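You operate a simulated robot arm through the tools that you are given. There is no shell and no other tool. Be economical: measure what you need, move in short steps, check, and stop when the job is done.

Carry out the task below with a simulated robot arm. There is one attempt and no reset: what you move stays moved.

TASK
Take the soft pad on the fittings bench and put it away on the packing bench.
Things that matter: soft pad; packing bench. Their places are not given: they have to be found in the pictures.

It is judged by the outcome, as a careful person would: the job done as asked, and still so three seconds after it is handed in. It fails if anything else is knocked over, pushed out of place, dropped, spilled or broken.

THE ROBOT
A 7-joint arm with a two-finger parallel gripper, fixed in place. Base frame: the origin is at the foot of the arm, x ahead of it, y to its left, z up; the work surface is at about z = 880. Lengths are in mm, angles in degrees, forces in N, time in s.
With the tool pointing down near the work surface it reaches from about 240 to 680 mm from the base axis. Its first joint turns from -66.0 to 66.0 degrees. Payload 2.4 kg.
Tool frame: the origin (TCP) lies between the finger pads and is the grasp point; the fingertips stand 30 mm ahead of it; z points along the fingers, y is the line along which they close. The gripper opens to 94 mm. The fingers are 28 mm wide and 10 mm thick; the gripper's body (50 by 96 mm) begins 55 mm behind the TCP.
Orientation is told as [roll, pitch, yaw] about the base's x, y, z axes, in that order, counted from this pose: with the fingers straight down and closing along the base's y, the tool's x points along the base's -x, its y along +y and its z along -z.

THE INTERFACE
- The arm moves only by the tool jog_arm. Its arguments are lists of equal length, an entry for each row: "dp": the shift along the base's x, y, z in units of 500 mm (1.0 is 500 mm), a list of three; "spin": the turn about the base's z in units of 45 degrees (1.0 is 45 degrees). In form: {"dp": [[dx, dy, dz], ...], "spin": [spin, ...]}. A call has 1 to 8 rows; each row is the pose to reach, as a shift and turn from the pose commanded when the call began. "claw" is the gripper command, from -1 (fully open) to 1 (shut), values between in proportion, set as the call begins (left out, the last holds). A call with a number of a shift or a turn outside -1 to 1 is refused whole. A row lasts 0.2 s, in which the tool goes at most 50 mm and 8.6 degrees; a call with a longer step from one row to the next is refused whole, and so is a gripper value outside its range. A pose out of reach is approached as far as the arm can. The call stops where the force on the tool passes 40 N (or 10 N more than at its start, if that is more) or the arm is blocked; 0.2 s more then pass. The fingers move at their own pace (about 153 mm/s each) and stop on an object; they squeeze with about 39 N. The grip force told is the motor's: it shows also when the fingers shut on nothing. Time passes only in rows, and 0.2 s behind the last, so rows that repeat a pose let the fingers close. It gives the time, the measured TCP pose, the force on the tool (base axes), the opening and the grip force at its end, in the units of the frame above (readings bear some noise), and new pictures: "views" is both (left out), scene, wrist or none.
- Cameras (640 x 400 px; columns grow to the right, rows downward): "scene" is fixed at [42.2, 474, 1445.8]; the picture's right is [-0.74, -0.67, 0.00], its down [-0.36, 0.40, -0.84] and it looks along [0.57, -0.62, -0.54] (base axes); focal length 319 px, centre (320, 200). "wrist" rides on the gripper at [-37, 0, -58] in the tool frame; the picture's right is [0.00, -1.00, 0.00], its down [0.97, 0.00, -0.24] and it looks along [0.24, 0.00, 0.97] (tool axes); focal length 218 px, centre (320, 200).
- probe_pixels(camera, pixels): there is no depth. For up to 12 entries [column, row, z] of the newest picture of that camera ("zoom" is the newest enlarged one), the place [x, y] in the base frame at which the ray of that pixel passes the height z, good to about 2 mm. No time passes.
- zoom(camera, box): a new picture of the part [left, top, right, bottom] of that camera's present view, enlarged. No time passes.
- close_job(): hands the job in; it is judged then, once.

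Work in short steps. Measure before you move; look again where a grasp or a placing could have gone wrong, and mend it. You have 60 turns and 120 pictures in all, those below and enlarged ones among them. Open the gripper and draw the arm clear of the work before you hand the job in, unless the task says otherwise; then end with one line.

The tools are called after ">>>" by a JSON object that holds its "name" and its "arguments". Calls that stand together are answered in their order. jog_arm: Moves the arm, as the interface text tells. Its arguments: {"type":"object","properties":{"dp":{"type":"array","items":{"type":"array","items":{"type":"number"}}},"spin":{"type":"array","items":{"type":"number"}},"claw":{"type":"number"},"views":{"type":"string","enum":["both","scene","wrist","none"]}},"required":["dp","spin"]} The other tools are called the same way: probe_pixels (camera, pixels) gives the place at which the rays of pixels pass given heights; zoom (camera, box) takes an enlarged picture of a part of a camera's view; close_job () hands the job in.

At the start:

```text
time_s: 0.0
position: [441.4, -154.2, 1155.7]
ee_rot: [-0.1, 0.1, 0.0]
wrist_force: [-0.1, 0.2, -0.1]
finger_gap: 93.8
finger_force: 0.1
```

scene: 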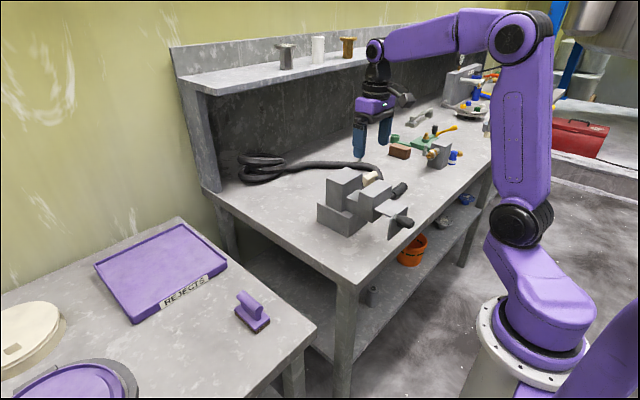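
wrist: 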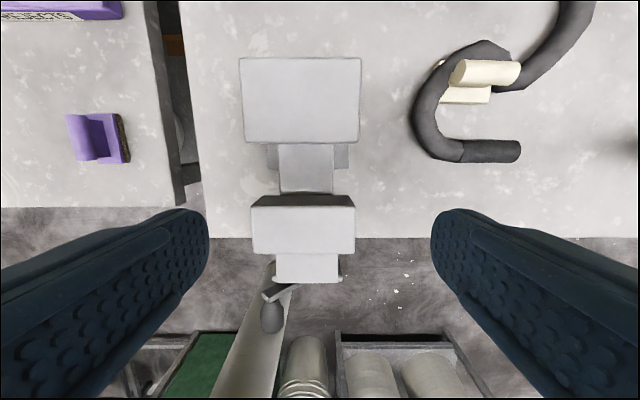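

I see a main bench with a vise, hose and small fittings, and a second bench with a REJECTS tray. I'll zoom in to identify the pad and the benches.

>>> {"name": "zoom", "arguments": {"camera": "scene", "box": [340, 60, 520, 180]}}

>>> {"name": "zoom", "arguments": {"camera": "scene", "box": [0, 200, 320, 400]}}

>>> {"name": "zoom", "arguments": {"camera": "scene", "box": [160, 20, 400, 170]}}

```text
3.33 times, centred on (430, 120) of scene
```

zoom: 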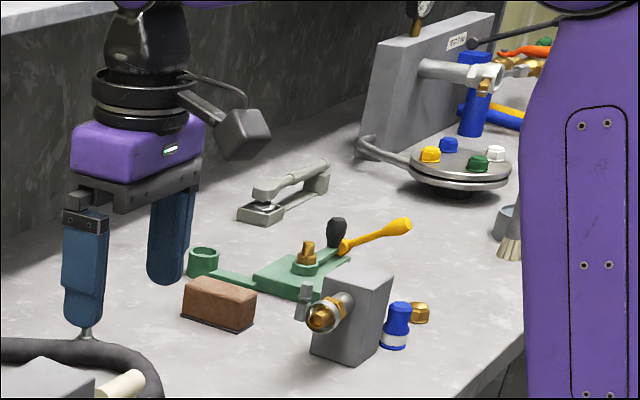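

```text
2.00 times, centred on (160, 300) of scene
```

zoom: 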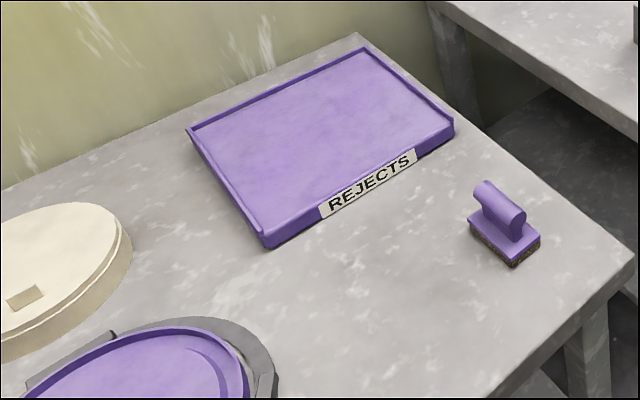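

```text
2.67 times, centred on (280, 95) of scene
```

zoom: 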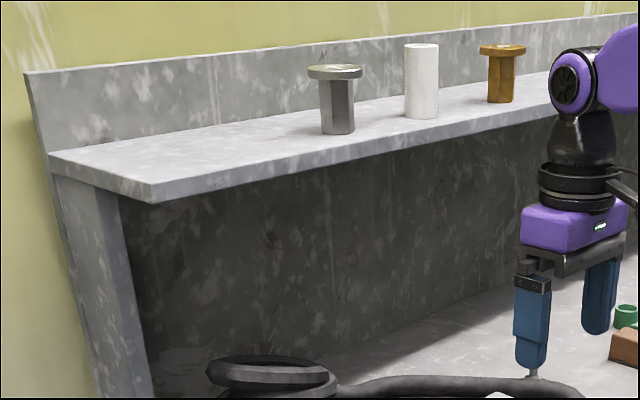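

The brown block at about (400,152) looks like the soft pad, and the packing bench looks like the left one with the trays. I'll measure the pad and both benches roughly.

>>> {"name": "probe_pixels", "arguments": {"camera": "scene", "pixels": [[389, 154, 880], [409, 159, 880], [400, 148, 900], [265, 318, 880], [235, 325, 880], [316, 326, 880], [180, 217, 880], [250, 318, 880], [227, 265, 880], [134, 320, 880], [345, 285, 880], [210, 190, 880]]}}

>>> {"name": "zoom", "arguments": {"camera": "wrist", "box": [0, 0, 200, 200]}}

```text
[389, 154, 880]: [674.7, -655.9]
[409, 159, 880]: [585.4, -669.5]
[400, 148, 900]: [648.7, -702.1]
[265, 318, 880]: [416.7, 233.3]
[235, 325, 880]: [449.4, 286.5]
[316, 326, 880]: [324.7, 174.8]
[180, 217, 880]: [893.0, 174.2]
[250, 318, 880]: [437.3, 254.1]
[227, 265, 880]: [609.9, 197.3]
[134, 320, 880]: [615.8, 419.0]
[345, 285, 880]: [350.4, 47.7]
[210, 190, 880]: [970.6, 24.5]
```

```text
2.00 times, centred on (100, 100) of wrist
```

zoom: 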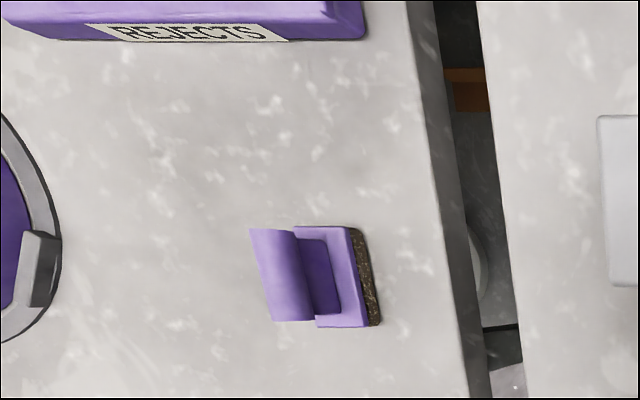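

The brown block is about 920 mm out, beyond reach, so I need to check what else is there, including the cream object beside the hose.

>>> {"name": "zoom", "arguments": {"camera": "wrist", "box": [380, 0, 620, 180]}}

>>> {"name": "zoom", "arguments": {"camera": "scene", "box": [300, 140, 440, 250]}}

>>> {"name": "probe_pixels", "arguments": {"camera": "wrist", "pixels": [[485, 73, 900], [100, 140, 900], [465, 95, 880], [300, 100, 900], [175, 180, 880], [210, 200, 880], [60, 15, 880]]}}

>>> {"name": "zoom", "arguments": {"camera": "scene", "box": [440, 0, 640, 200]}}

```text
2.22 times, centred on (500, 90) of wrist
```

zoom: 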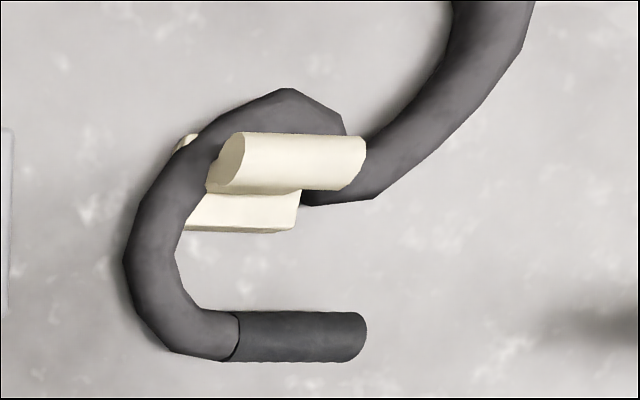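

```text
3.64 times, centred on (370, 195) of scene
```

zoom: 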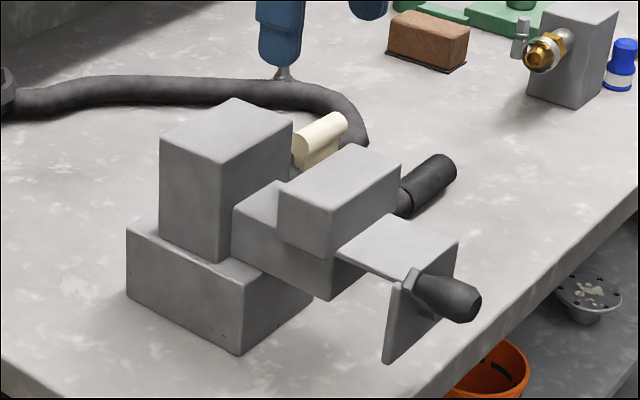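

```text
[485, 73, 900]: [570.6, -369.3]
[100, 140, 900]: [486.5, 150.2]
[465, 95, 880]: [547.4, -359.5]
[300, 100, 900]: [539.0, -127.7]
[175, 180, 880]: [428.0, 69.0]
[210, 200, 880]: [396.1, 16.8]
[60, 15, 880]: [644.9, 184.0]
```

```text
2.00 times, centred on (540, 100) of scene
```

zoom: 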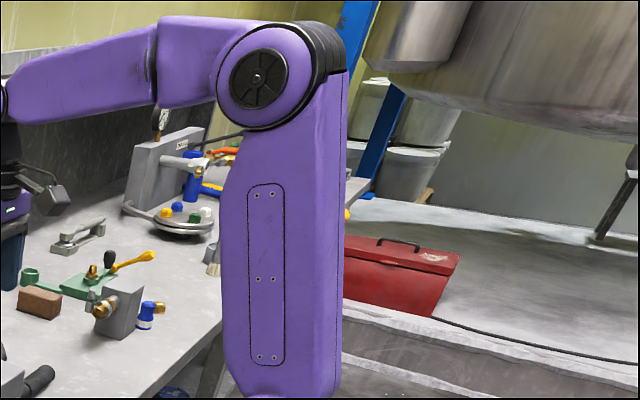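

The cream object at wrist (480,80) has the same block-and-rounded-handle shape as the purple one on the left bench. It sits by the hose at about (555,-365). I'll move over it to see it better.

>>> {"name": "jog_arm", "arguments": {"dp": [[0.02, -0.09, 0], [0.04, -0.18, 0], [0.06, -0.27, 0], [0.08, -0.36, 0], [0.1, -0.42, 0], [0.1, -0.42, 0]], "spin": [0, 0, 0, 0, 0, 0]}}

```text
time_s: 1.4
position: [489.5, -364.5, 1157.3]
ee_rot: [0.1, 0.0, 0.0]
wrist_force: [0.1, -0.6, 0.7]
finger_gap: 94.0
finger_force: 0.1
```

scene: 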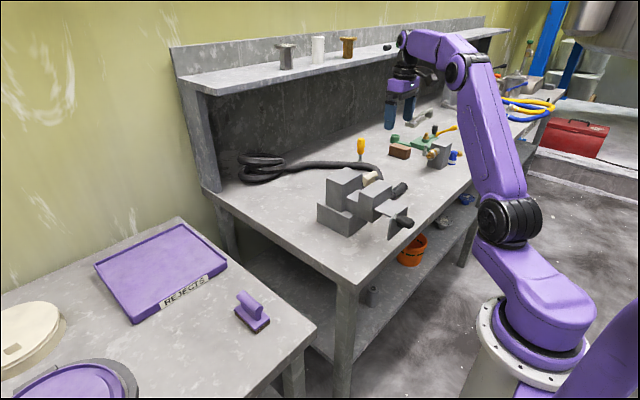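
wrist: 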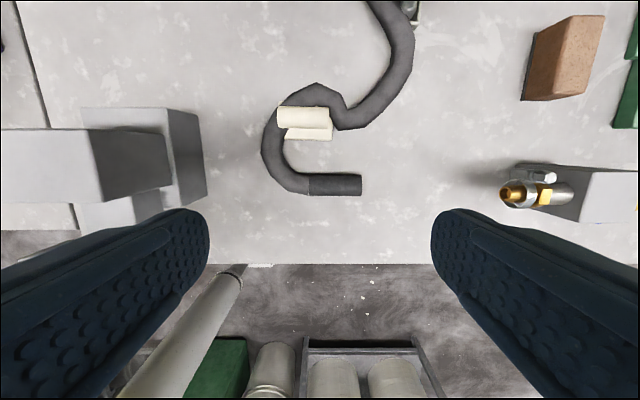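

>>> {"name": "zoom", "arguments": {"camera": "wrist", "box": [240, 70, 400, 210]}}

>>> {"name": "zoom", "arguments": {"camera": "wrist", "box": [480, 0, 640, 120]}}

>>> {"name": "zoom", "arguments": {"camera": "scene", "box": [345, 120, 425, 200]}}

>>> {"name": "probe_pixels", "arguments": {"camera": "wrist", "pixels": [[525, 100, 880], [535, 40, 880], [590, 95, 900], [278, 107, 920], [278, 126, 920], [328, 107, 920], [330, 140, 880], [286, 137, 880], [308, 180, 880], [360, 180, 880], [268, 150, 900], [340, 115, 900]]}}

```text
2.86 times, centred on (320, 140) of wrist
```

zoom: 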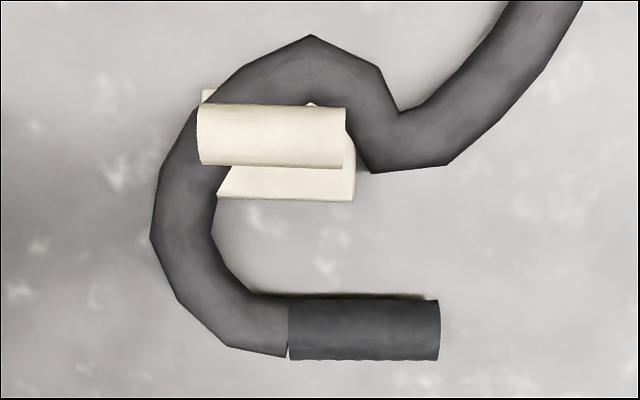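

```text
3.33 times, centred on (560, 60) of wrist
```

zoom: 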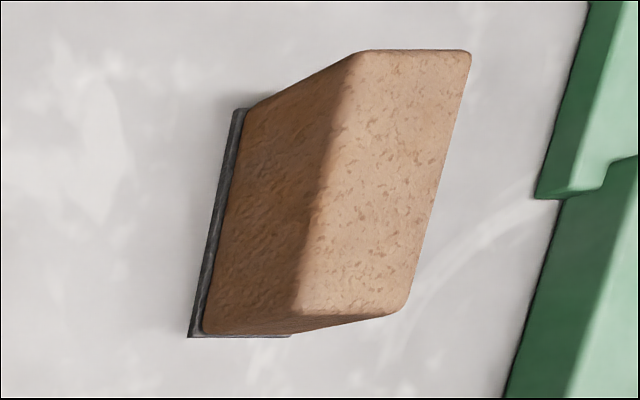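

```text
5.00 times, centred on (385, 160) of scene
```

zoom: 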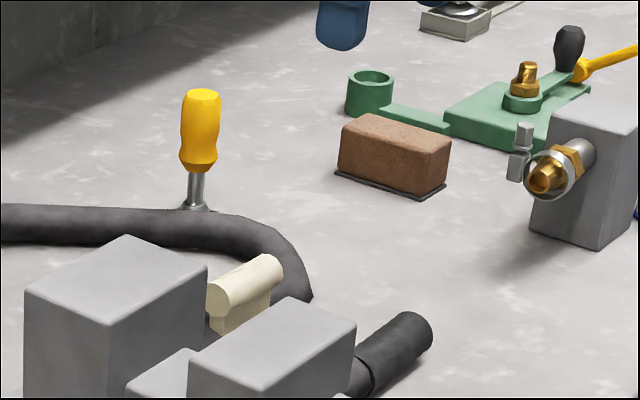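

```text
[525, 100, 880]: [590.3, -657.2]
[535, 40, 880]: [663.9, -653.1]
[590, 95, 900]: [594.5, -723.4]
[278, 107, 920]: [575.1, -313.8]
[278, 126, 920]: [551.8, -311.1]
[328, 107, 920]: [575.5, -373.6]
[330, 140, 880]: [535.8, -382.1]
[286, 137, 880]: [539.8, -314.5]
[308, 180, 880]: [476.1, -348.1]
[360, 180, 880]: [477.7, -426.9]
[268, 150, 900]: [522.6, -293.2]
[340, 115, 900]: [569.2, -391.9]
```

The cream pad's handle is clear, but the hose seems to overlap its base. I'll triangulate heights and take a lower look from the front, at TCP about (470,-345,1030).

>>> {"name": "jog_arm", "arguments": {"dp": [[0, 0.0, -0.08], [0, 0.02, -0.16], [0, 0.04, -0.22], [0, 0.04, -0.22]], "spin": [0, 0, 0, 0], "views": "wrist"}}

>>> {"name": "probe_pixels", "arguments": {"camera": "scene", "pixels": [[375, 171, 900], [375, 171, 920], [375, 171, 940], [362, 178, 920], [362, 178, 940]]}}

```text
time_s: 2.4
position: [491.7, -343.7, 1045.5]
ee_rot: [0.0, 0.0, 0.0]
wrist_force: [0.0, -0.1, 0.0]
finger_gap: 93.9
finger_force: 0.1
```

wrist: 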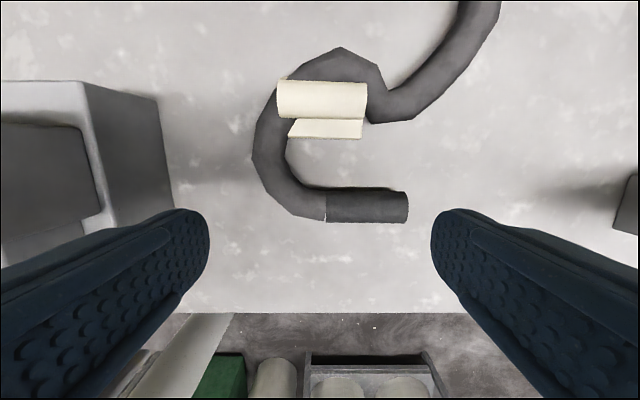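

```text
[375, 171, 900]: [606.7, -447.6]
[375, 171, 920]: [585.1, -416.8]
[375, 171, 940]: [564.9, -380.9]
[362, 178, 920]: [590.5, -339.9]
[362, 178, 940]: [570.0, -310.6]
```

The handle top is at about z 943 and runs along y, so the grasp has to close along x. I'll spin 90° and shift so the wrist camera views the pad from its +y side.

>>> {"name": "jog_arm", "arguments": {"dp": [[0.01, 0.02, 0], [0.02, 0.04, 0], [0.03, 0.06, 0], [0.04, 0.08, 0], [0.06, 0.1, 0], [0.08, 0.1, 0], [0.1, 0.1, 0], [0.12, 0.1, 0]], "spin": [0.19, 0.38, 0.57, 0.76, 0.95, 1.0, 1.0, 1.0], "views": "none"}}

>>> {"name": "jog_arm", "arguments": {"dp": [[0, 0, 0], [0, 0, 0], [0, 0, 0], [0, 0, 0], [0, 0, 0], [0, 0, 0], [0, 0, 0]], "spin": [0.19, 0.38, 0.57, 0.76, 0.95, 1.0, 1.0]}}

```text
time_s: 4.2
position: [551.7, -295.4, 1045.3]
ee_rot: [-0.1, -0.1, 45.0]
wrist_force: [-0.2, 0.7, -0.1]
finger_gap: 94.1
finger_force: 0.2
```

```text
time_s: 5.8
position: [550.0, -293.3, 1045.9]
ee_rot: [0.1, 0.0, 90.1]
wrist_force: [-0.5, 0.1, 0.7]
finger_gap: 93.8
finger_force: 0.0
```

scene: 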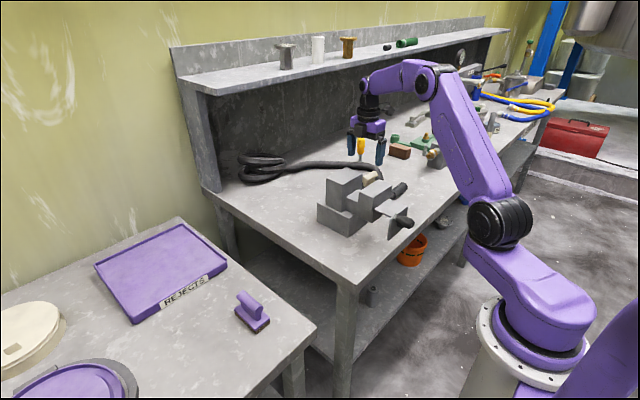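
wrist: 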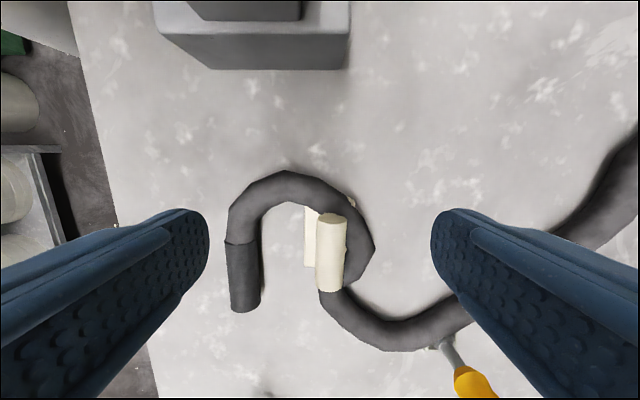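

>>> {"name": "zoom", "arguments": {"camera": "wrist", "box": [220, 150, 400, 330]}}

>>> {"name": "zoom", "arguments": {"camera": "wrist", "box": [290, 180, 390, 270]}}

>>> {"name": "probe_pixels", "arguments": {"camera": "wrist", "pixels": [[317, 215, 943], [346, 215, 943], [317, 290, 930], [342, 290, 930], [303, 266, 890], [303, 206, 890], [352, 200, 890], [303, 266, 900]]}}

```text
2.22 times, centred on (310, 240) of wrist
```

zoom: 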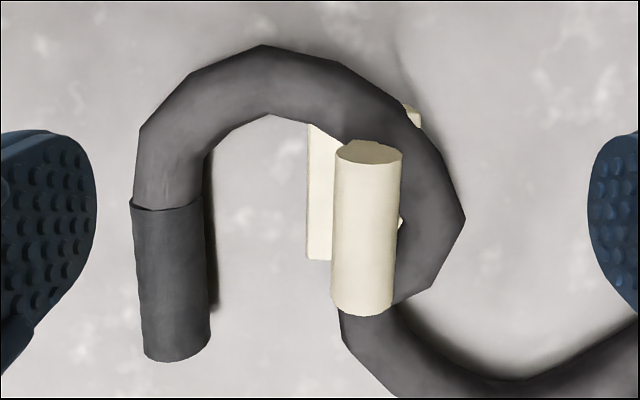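

```text
4.44 times, centred on (340, 225) of wrist
```

zoom: 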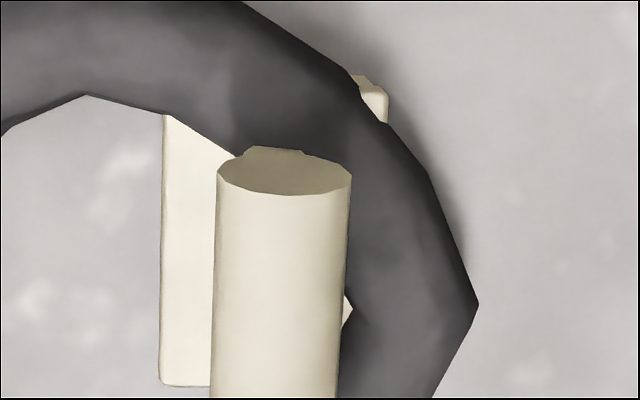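

```text
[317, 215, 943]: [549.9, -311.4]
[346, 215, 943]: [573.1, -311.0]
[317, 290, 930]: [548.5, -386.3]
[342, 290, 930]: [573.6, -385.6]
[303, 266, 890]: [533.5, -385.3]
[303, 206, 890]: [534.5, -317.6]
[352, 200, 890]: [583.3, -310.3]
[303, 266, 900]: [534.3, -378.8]
```

The hose is draped over the pad's base: its centre is about z 905, and it covers the +x side and +y end. Lifting straight up would throw the hose, so I plan to grip only the handle above the hose, slide the pad out into the loop's open middle, then lift. First I'll descend over the handle to TCP (562,-348,965).

>>> {"name": "jog_arm", "arguments": {"dp": [[0.022, -0.05, -0.02], [0.022, -0.108, -0.04], [0.022, -0.108, -0.08], [0.022, -0.108, -0.12], [0.022, -0.108, -0.145], [0.022, -0.108, -0.161], [0.022, -0.108, -0.161]], "spin": [0, 0, 0, 0, 0, 0, 0]}}

```text
time_s: 7.4
position: [560.6, -348.0, 964.6]
ee_rot: [0.0, -0.1, 90.0]
wrist_force: [0.5, -0.2, 0.4]
finger_gap: 94.0
finger_force: 0.1
```

scene: 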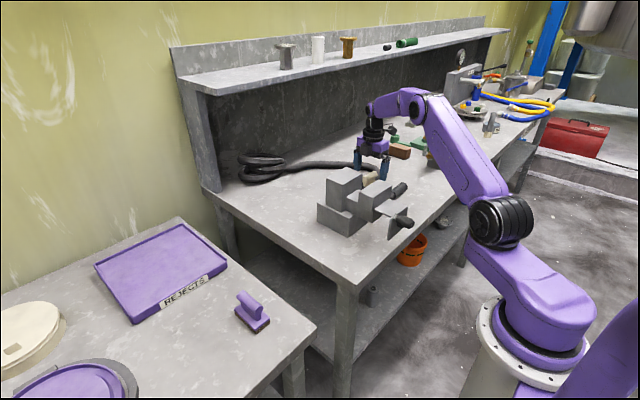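
wrist: 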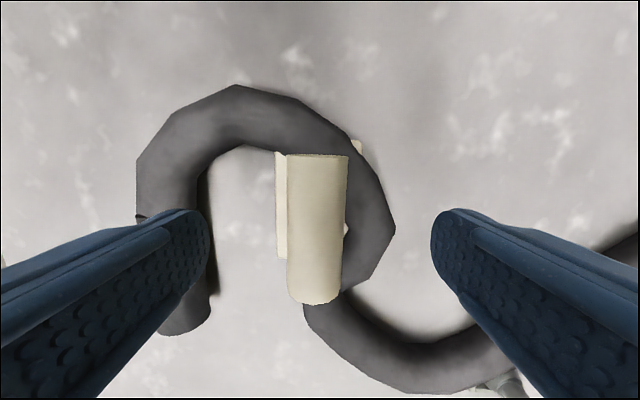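

>>> {"name": "probe_pixels", "arguments": {"camera": "wrist", "pixels": [[288, 157, 940], [347, 157, 940], [288, 300, 935], [340, 300, 935], [276, 155, 885], [278, 260, 885], [363, 145, 885], [303, 310, 897], [213, 250, 897], [240, 148, 900], [285, 152, 905], [395, 232, 905]]}}

>>> {"name": "zoom", "arguments": {"camera": "wrist", "box": [200, 100, 420, 340]}}

>>> {"name": "zoom", "arguments": {"camera": "scene", "box": [335, 130, 415, 200]}}

```text
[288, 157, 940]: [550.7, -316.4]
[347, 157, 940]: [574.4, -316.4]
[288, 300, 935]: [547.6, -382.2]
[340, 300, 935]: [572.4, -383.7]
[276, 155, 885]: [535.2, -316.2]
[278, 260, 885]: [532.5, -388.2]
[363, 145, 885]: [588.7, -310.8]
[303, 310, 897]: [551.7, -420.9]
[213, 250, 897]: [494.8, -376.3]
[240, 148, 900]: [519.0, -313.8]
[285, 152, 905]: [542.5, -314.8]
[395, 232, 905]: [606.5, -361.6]
```

```text
1.67 times, centred on (310, 220) of wrist
```

zoom: 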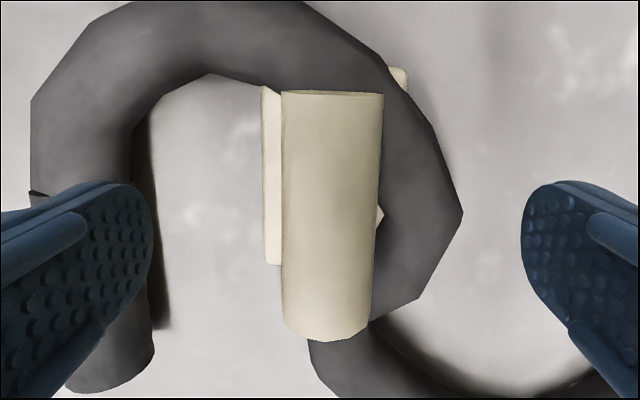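

```text
5.71 times, centred on (375, 165) of scene
```

zoom: 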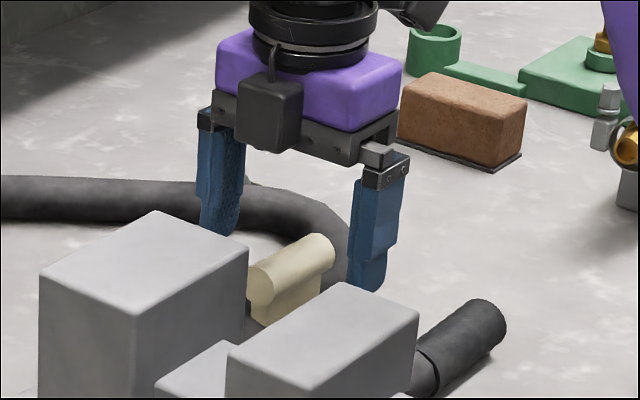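

The handle spans x 549–574 and y -316 to -383, and the fingers straddle it evenly. I'll lower 8 mm to keep the tips just above the hose, then close.

>>> {"name": "jog_arm", "arguments": {"dp": [[0.002, 0, -0.008], [0.002, 0, -0.017]], "spin": [0, 0], "views": "none"}}

>>> {"name": "jog_arm", "arguments": {"dp": [[0, 0, 0], [0, 0, 0], [0, 0, 0]], "spin": [0, 0, 0], "claw": 1}}

```text
time_s: 8.0
position: [563.0, -348.0, 957.6]
ee_rot: [0.0, 0.0, 89.9]
wrist_force: [-0.4, -0.3, 0.2]
finger_gap: 93.9
finger_force: 0.1
```

```text
time_s: 8.8
position: [561.8, -347.9, 957.4]
ee_rot: [0.0, 0.0, 90.0]
wrist_force: [0.4, 0.3, 0.0]
finger_gap: 24.2
finger_force: 39.1
```

scene: 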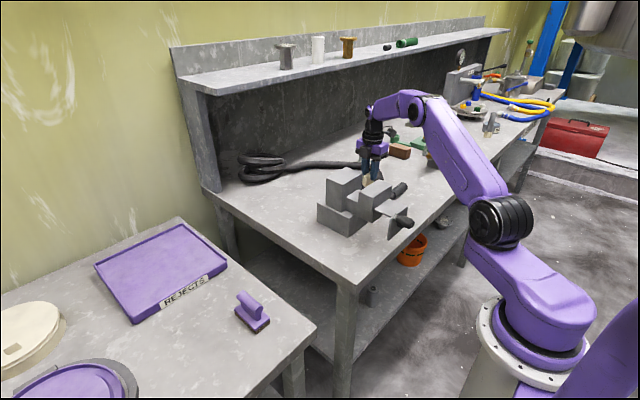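
wrist: 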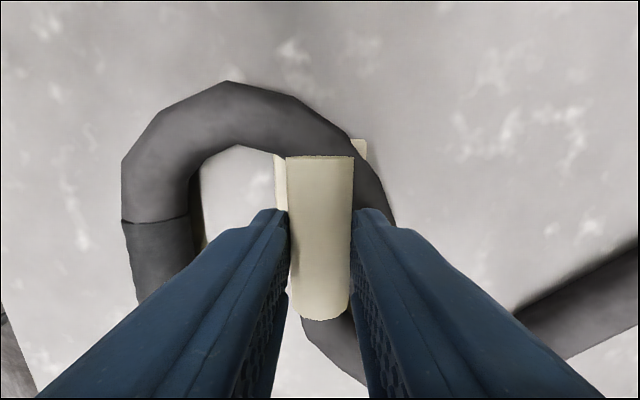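

The grip holds at a 24.2 mm gap. I'll start sliding toward -x and slightly -y in a small step.

>>> {"name": "jog_arm", "arguments": {"dp": [[-0.008, -0.003, 0], [-0.016, -0.006, 0], [-0.024, -0.009, 0]], "spin": [0, 0, 0], "views": "wrist"}}

```text
time_s: 9.6
position: [552.0, -353.1, 957.5]
ee_rot: [0.1, 0.0, 89.9]
wrist_force: [0.7, 0.1, 3.3]
finger_gap: 23.9
finger_force: 38.8
```

wrist: 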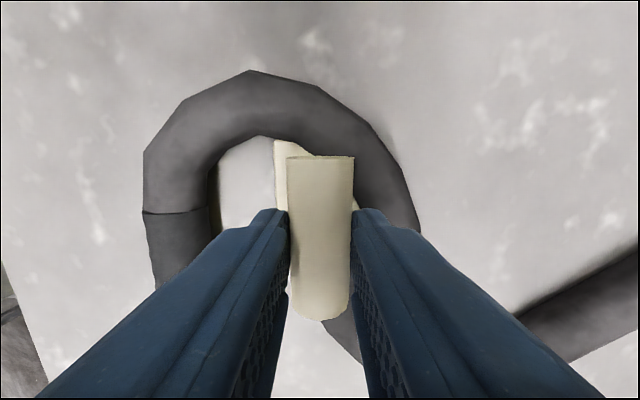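

It slides freely, the force is small and the hose hasn't moved. I'll continue.

>>> {"name": "jog_arm", "arguments": {"dp": [[-0.01, -0.004, 0], [-0.02, -0.008, 0], [-0.03, -0.012, 0]], "spin": [0, 0, 0], "views": "wrist"}}

```text
time_s: 10.4
position: [535.7, -358.7, 957.0]
ee_rot: [0.0, 0.0, 90.1]
wrist_force: [1.5, 1.5, 6.3]
finger_gap: 24.0
finger_force: 39.1
```

wrist: 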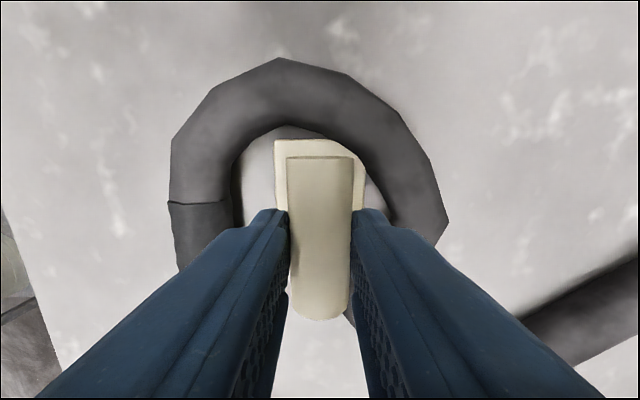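

The base is almost clear; its +x/+y corner is at px (363,152), just touching the hose edge. I'll slide a little more.

>>> {"name": "jog_arm", "arguments": {"dp": [[-0.01, -0.003, 0], [-0.02, -0.006, 0], [-0.02, -0.006, 0]], "spin": [0, 0, 0]}}

>>> {"name": "zoom", "arguments": {"camera": "wrist", "box": [160, 40, 480, 360]}}

>>> {"name": "zoom", "arguments": {"camera": "scene", "box": [335, 130, 415, 200]}}

```text
time_s: 11.2
position: [526.9, -360.1, 958.1]
ee_rot: [-0.1, 0.0, 90.0]
wrist_force: [2.8, 1.5, 6.7]
finger_gap: 24.1
finger_force: 39.0
```

scene: 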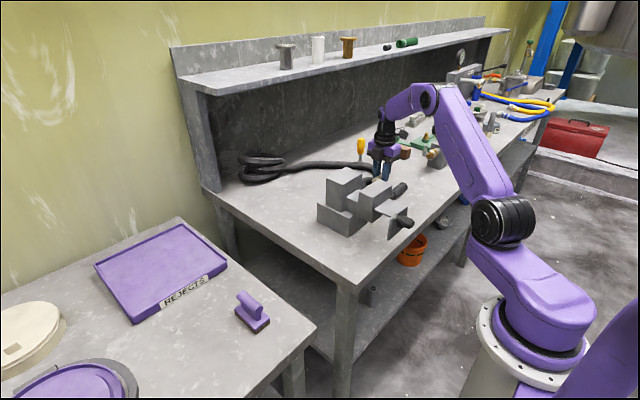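
wrist: 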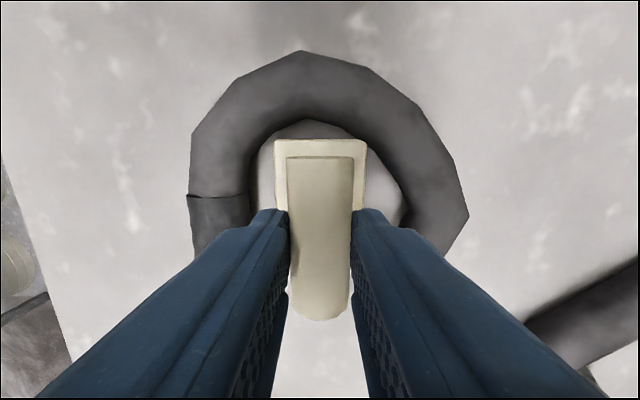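

```text
1.25 times, centred on (320, 200) of wrist
```

zoom: 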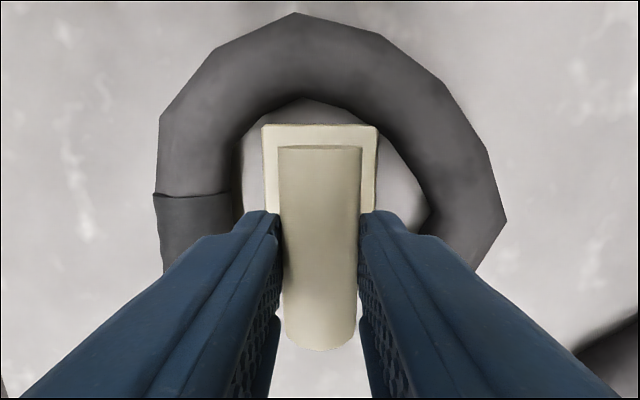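

```text
5.71 times, centred on (375, 165) of scene
```

zoom: 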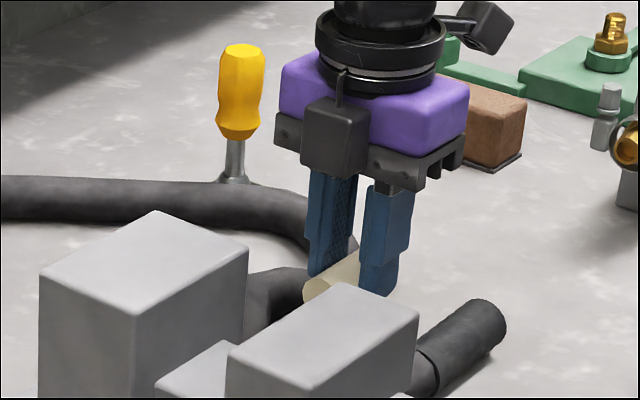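

The pad is now inside the loop and the hose is undisturbed. The room runs from x≈489 to 548, so I'll centre it with another 6 mm toward -x, then lift very slightly and watch the force.

>>> {"name": "jog_arm", "arguments": {"dp": [[-0.006, 0, 0], [-0.012, 0, 0], [-0.012, 0, 0.01], [-0.012, 0, 0.02]], "spin": [0, 0, 0, 0]}}

>>> {"name": "zoom", "arguments": {"camera": "scene", "box": [335, 130, 415, 200]}}

```text
time_s: 12.2
position: [520.3, -361.1, 966.3]
ee_rot: [0.0, -0.1, 90.0]
wrist_force: [0.2, 1.1, 0.5]
finger_gap: 24.0
finger_force: 39.6
```

scene: 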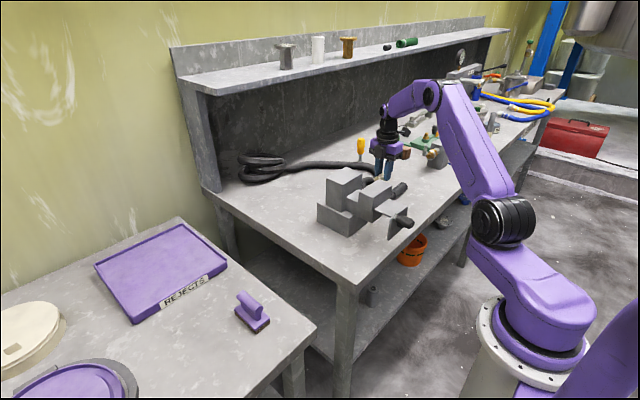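
wrist: 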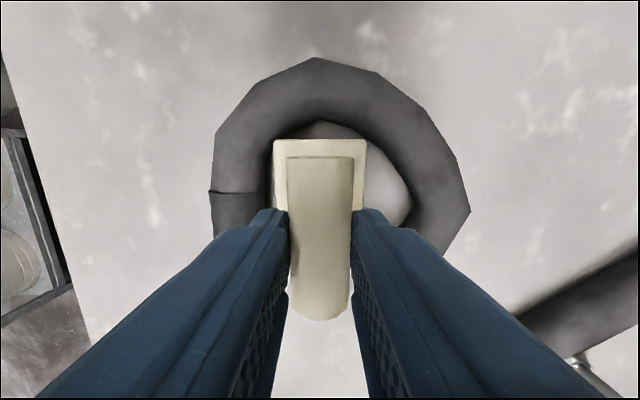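

```text
5.71 times, centred on (375, 165) of scene
```

zoom: 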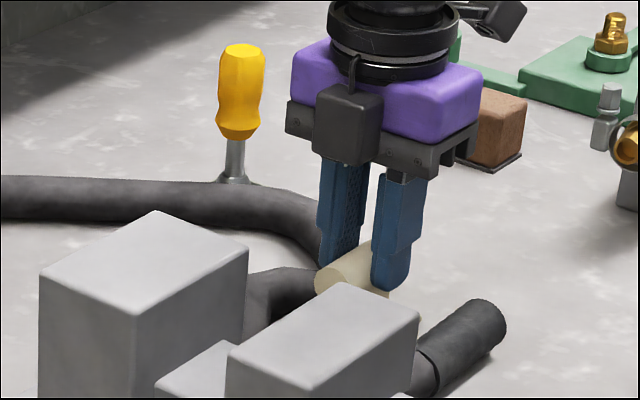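

It lifted 10 mm with no load on it. The hose is close on the left (px 273), so I'll shift +2 mm in x while continuing up.

>>> {"name": "jog_arm", "arguments": {"dp": [[0.004, 0, 0.01], [0.004, 0, 0.025], [0.004, 0, 0.04], [0.004, 0, 0.06]], "spin": [0, 0, 0, 0]}}

```text
time_s: 13.2
position: [522.0, -361.9, 997.1]
ee_rot: [0.0, 0.0, 90.1]
wrist_force: [0.0, 0.2, -0.3]
finger_gap: 23.9
finger_force: 38.7
```

scene: 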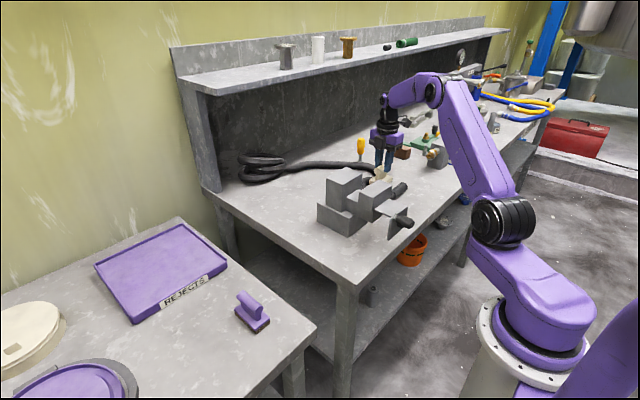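
wrist: 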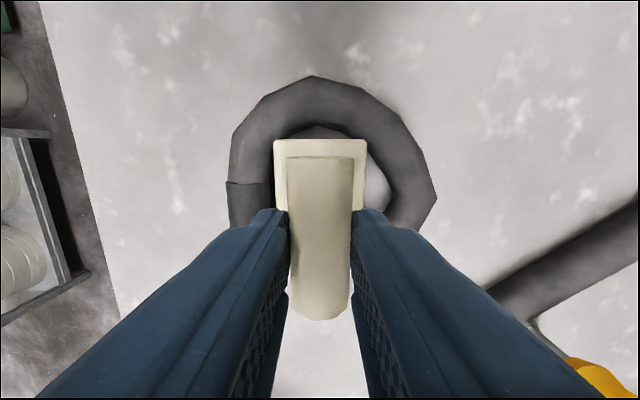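

The pad is free and the hose loop is intact. From two views, the packing bench is lower (surface about z 802), with clear space around (480,340) beyond the purple pad. I'll lift to about 1140 and carry it over.

>>> {"name": "jog_arm", "arguments": {"dp": [[0, 0, 0.09], [0, 0, 0.18], [-0.01, 0.05, 0.26], [-0.02, 0.13, 0.28], [-0.03, 0.21, 0.28], [-0.04, 0.29, 0.28], [-0.05, 0.37, 0.28], [-0.05, 0.45, 0.28]], "spin": [0, 0, 0, 0, 0, 0, 0, 0], "views": "scene"}}

>>> {"name": "jog_arm", "arguments": {"dp": [[0, 0.08, 0], [0, 0.16, 0], [0, 0.24, 0], [0, 0.32, 0], [0, 0.4, 0], [0, 0.48, 0], [0, 0.56, 0], [0, 0.64, 0]], "spin": [0, 0, 0, 0, 0, 0, 0, 0]}}

```text
time_s: 15.0
position: [496.8, -135.2, 1137.3]
ee_rot: [-0.1, 0.0, 90.0]
wrist_force: [0.6, -0.5, -0.3]
finger_gap: 24.0
finger_force: 38.4
```

scene: 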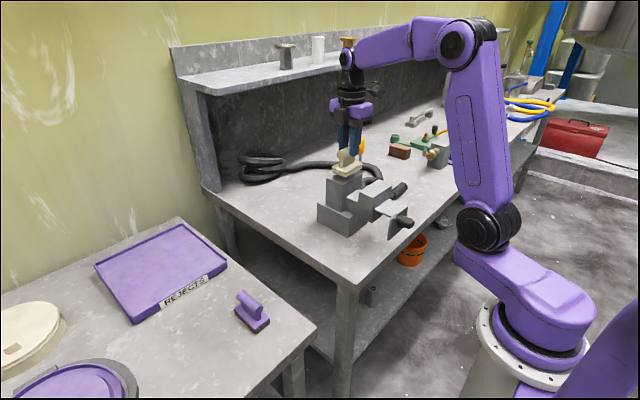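

```text
time_s: 16.8
position: [498.0, 184.0, 1136.9]
ee_rot: [-0.1, 0.0, 90.0]
wrist_force: [-0.3, 0.0, -1.0]
finger_gap: 24.2
finger_force: 39.0
```

scene: 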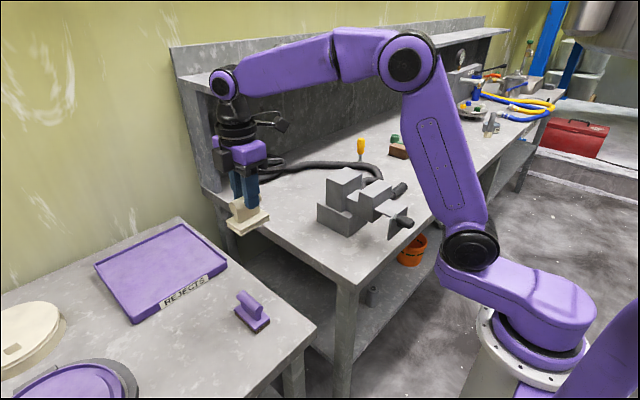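
wrist: 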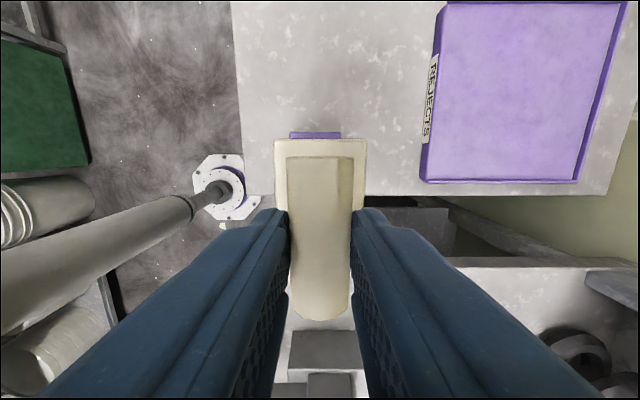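

I'll go on to (482,340) and look down.

>>> {"name": "jog_arm", "arguments": {"dp": [[-0.01, 0.08, 0], [-0.02, 0.16, 0], [-0.03, 0.24, 0], [-0.03, 0.312, -0.02], [-0.03, 0.312, -0.1], [-0.03, 0.312, -0.18]], "spin": [0, 0, 0, 0, 0, 0]}}

>>> {"name": "probe_pixels", "arguments": {"camera": "wrist", "pixels": [[320, 100, 802]]}}

```text
time_s: 18.2
position: [483.2, 340.5, 1044.5]
ee_rot: [0.0, 0.0, 90.0]
wrist_force: [0.8, 0.0, -0.2]
finger_gap: 24.1
finger_force: 39.5
```

scene: 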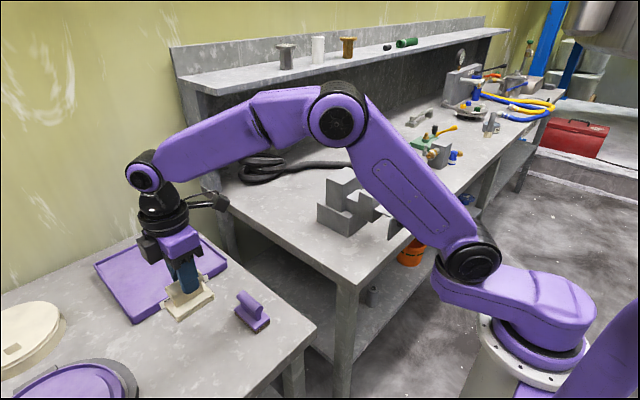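
wrist: 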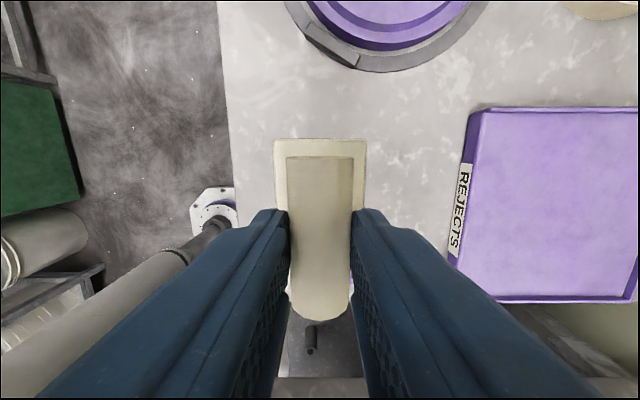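

```text
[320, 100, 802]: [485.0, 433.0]
```

The spot is clear: the ring is beyond y≈450, the purple pad is below y≈260, and the tray is off to the side. I'll lower to just above the surface.

>>> {"name": "jog_arm", "arguments": {"dp": [[0, 0, -0.08], [0, 0, -0.16], [0, 0, -0.23], [0, 0, -0.28], [0, 0, -0.305], [0, 0, -0.305]], "spin": [0, 0, 0, 0, 0, 0]}}

>>> {"name": "zoom", "arguments": {"camera": "scene", "box": [110, 230, 300, 370]}}

```text
time_s: 19.6
position: [482.9, 339.6, 895.3]
ee_rot: [0.0, 0.0, 90.0]
wrist_force: [-0.6, 0.0, -0.9]
finger_gap: 24.2
finger_force: 38.8
```

scene: 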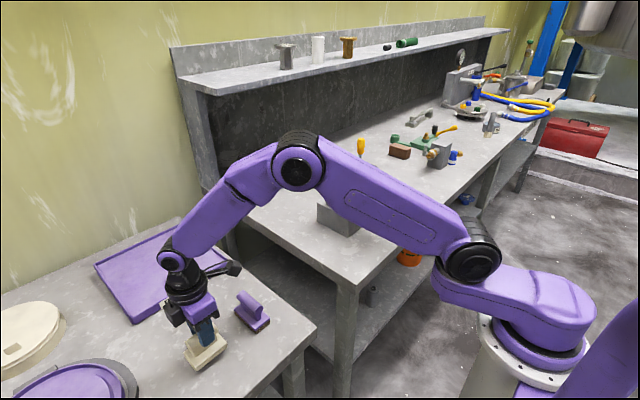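
wrist: 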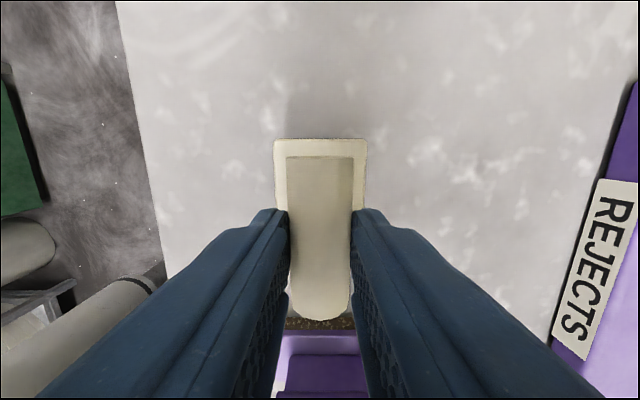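

```text
2.86 times, centred on (205, 300) of scene
```

zoom: 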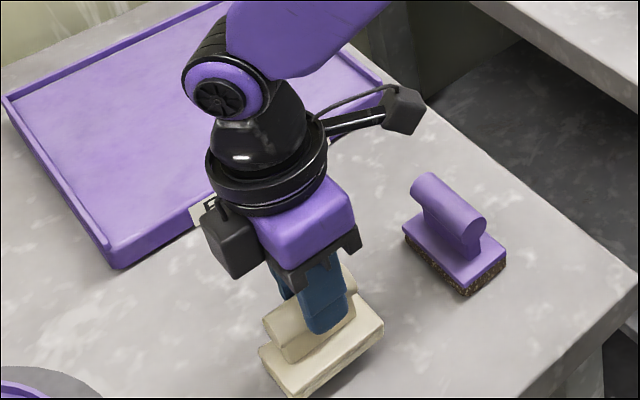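

Well clear all round. I'll lower in small steps, watching for contact.

>>> {"name": "jog_arm", "arguments": {"dp": [[0, 0, -0.008], [0, 0, -0.016], [0, 0, -0.022]], "spin": [0, 0, 0], "views": "none"}}

>>> {"name": "jog_arm", "arguments": {"dp": [[0, 0, -0.004], [0, 0, -0.007]], "spin": [0, 0], "views": "wrist"}}

```text
time_s: 20.4
position: [482.9, 340.0, 883.1]
ee_rot: [0.0, 0.0, 90.0]
wrist_force: [0.6, -0.3, -0.7]
finger_gap: 23.9
finger_force: 38.3
```

```text
time_s: 21.0
position: [483.0, 338.7, 879.9]
ee_rot: [0.1, 0.1, 90.0]
wrist_force: [-0.2, -0.5, -1.4]
finger_gap: 24.0
finger_force: 38.9
```

wrist: 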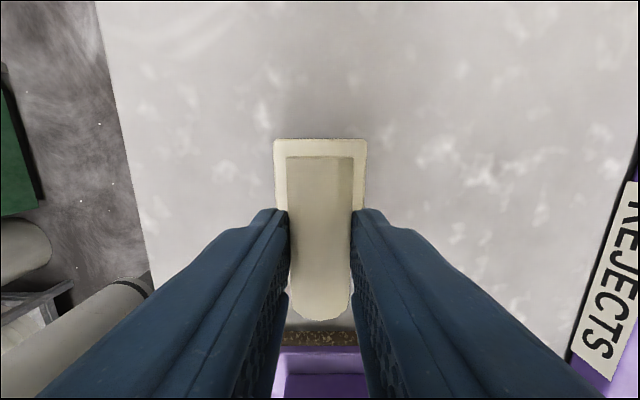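

>>> {"name": "jog_arm", "arguments": {"dp": [[0, 0, -0.004], [0, 0, -0.006]], "spin": [0, 0], "views": "none"}}

>>> {"name": "zoom", "arguments": {"camera": "scene", "box": [150, 300, 250, 380]}}

```text
time_s: 21.6
position: [481.8, 338.7, 877.5]
ee_rot: [0.0, 0.1, 90.0]
wrist_force: [0.4, 0.8, 0.8]
finger_gap: 23.9
finger_force: 39.1
```

```text
5.00 times, centred on (200, 340) of scene
```

zoom: 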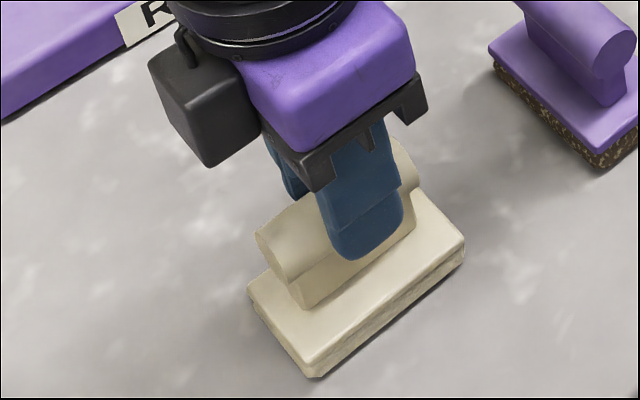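

Almost touching, so I'll go a little more.

>>> {"name": "jog_arm", "arguments": {"dp": [[0, 0, -0.003], [0, 0, -0.003]], "spin": [0, 0], "views": "none"}}

>>> {"name": "jog_arm", "arguments": {"dp": [[0, 0, -0.003], [0, 0, -0.003]], "spin": [0, 0], "views": "none"}}

```text
time_s: 22.2
position: [482.3, 339.7, 877.2]
ee_rot: [-0.1, 0.0, 90.0]
wrist_force: [-4.4, -3.6, 21.1]
finger_gap: 24.0
finger_force: 38.4
```

```text
time_s: 22.8
position: [482.6, 340.8, 876.0]
ee_rot: [-0.2, -0.1, 90.0]
wrist_force: [-5.7, -5.1, 31.3]
finger_gap: 24.0
finger_force: 38.8
```

Contact is made (31 N). I'll ease up slightly and open the gripper.

>>> {"name": "jog_arm", "arguments": {"dp": [[0, 0, 0.004], [0, 0, 0.005]], "spin": [0, 0], "views": "none"}}

>>> {"name": "jog_arm", "arguments": {"dp": [[0, 0, 0], [0, 0, 0], [0, 0, 0]], "spin": [0, 0, 0], "claw": -0.2}}

```text
time_s: 23.4
position: [482.0, 338.8, 874.8]
ee_rot: [0.0, 0.1, 90.1]
wrist_force: [2.1, 1.5, 6.0]
finger_gap: 24.1
finger_force: 39.1
```

```text
time_s: 24.2
position: [481.2, 338.7, 876.0]
ee_rot: [0.0, 0.1, 90.1]
wrist_force: [0.5, -0.3, 0.2]
finger_gap: 56.4
finger_force: 0.1
```

scene: 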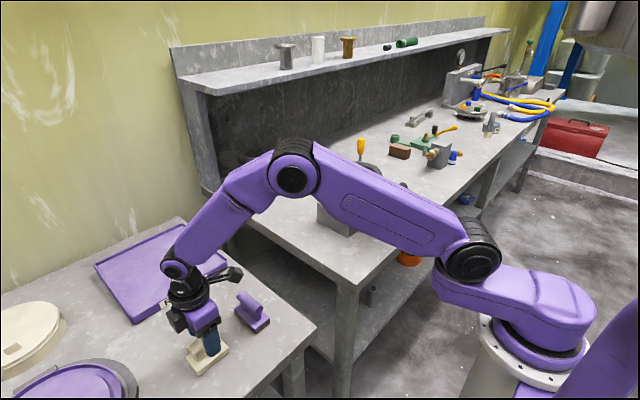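
wrist: 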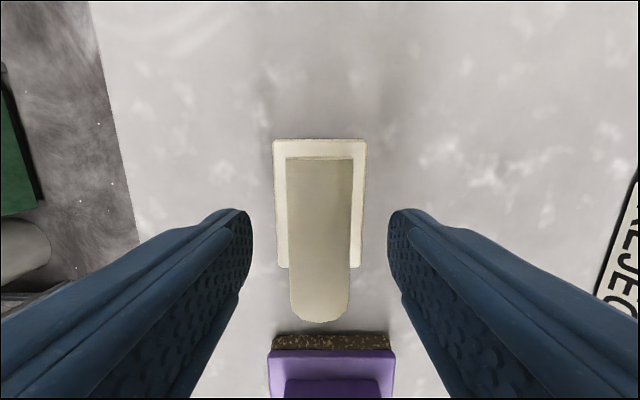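

The pad is released and standing flat. I'll raise straight up and draw clear, going high before moving sideways.

>>> {"name": "jog_arm", "arguments": {"dp": [[0, 0, 0.04], [0, 0, 0.12], [0, 0, 0.2], [0, 0, 0.28], [0, 0, 0.36], [0, 0, 0.44], [0, 0, 0.52], [0, 0, 0.52]], "spin": [0, 0, 0, 0, 0, 0, 0, 0], "views": "none"}}

>>> {"name": "jog_arm", "arguments": {"dp": [[0, -0.08, 0], [0, -0.16, 0], [0, -0.24, 0], [0, -0.32, 0], [0, -0.4, 0], [0, -0.48, 0], [0, -0.56, 0], [0, -0.64, 0]], "spin": [0, 0, 0, 0, 0, 0, 0, 0]}}

>>> {"name": "zoom", "arguments": {"camera": "scene", "box": [100, 200, 420, 400]}}

>>> {"name": "zoom", "arguments": {"camera": "scene", "box": [220, 110, 440, 250]}}

```text
time_s: 26.0
position: [482.1, 340.6, 1137.4]
ee_rot: [-0.1, 0.0, 89.9]
wrist_force: [0.2, 1.0, -0.5]
finger_gap: 56.5
finger_force: 0.0
```

```text
time_s: 27.8
position: [481.4, 20.0, 1137.0]
ee_rot: [0.0, 0.0, 90.1]
wrist_force: [-0.3, -0.6, -0.2]
finger_gap: 56.2
finger_force: 0.0
```

scene: 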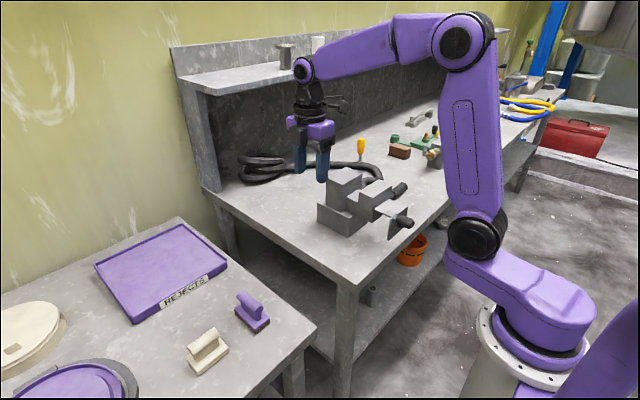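
wrist: 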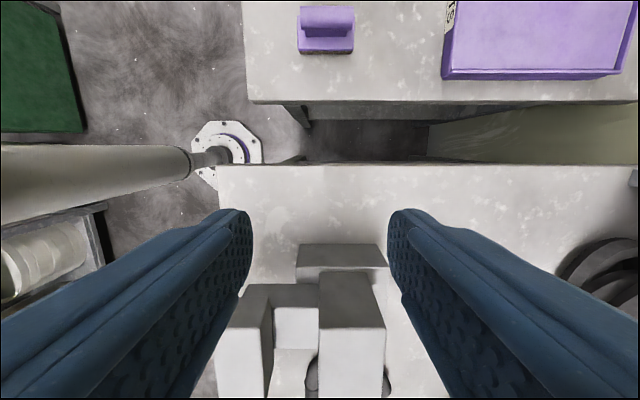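

```text
2.00 times, centred on (260, 300) of scene
```

zoom: 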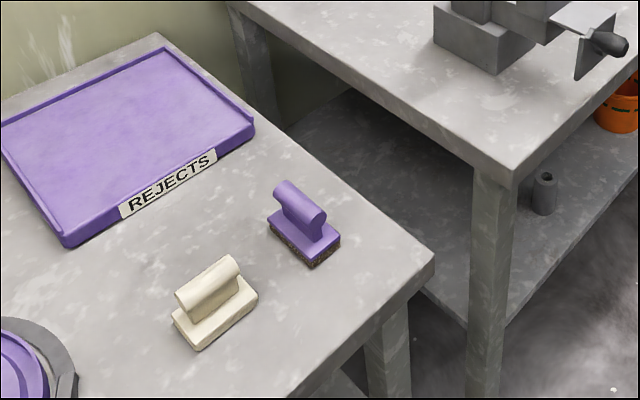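

```text
2.86 times, centred on (330, 180) of scene
```

zoom: 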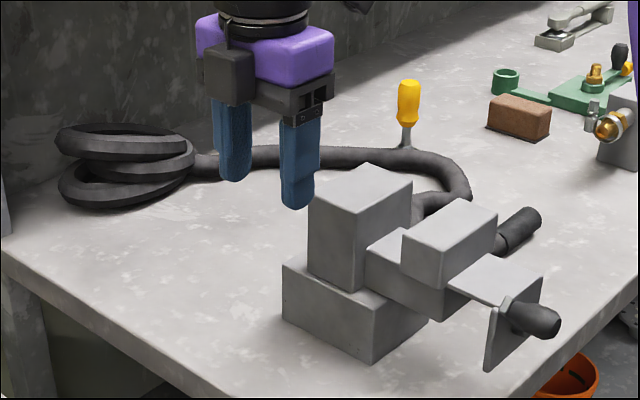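

The cream pad stands flat on the packing bench. The hose, vise and screwdriver are where they were, and the arm is clear with the gripper open.

>>> {"name": "close_job", "arguments": {}}

```text
The job is handed in.
```

The soft pad is on the packing bench, standing flat beside the purple pad. I slid it out from under the hose before lifting, and the pictures show the hose and everything else where it was.
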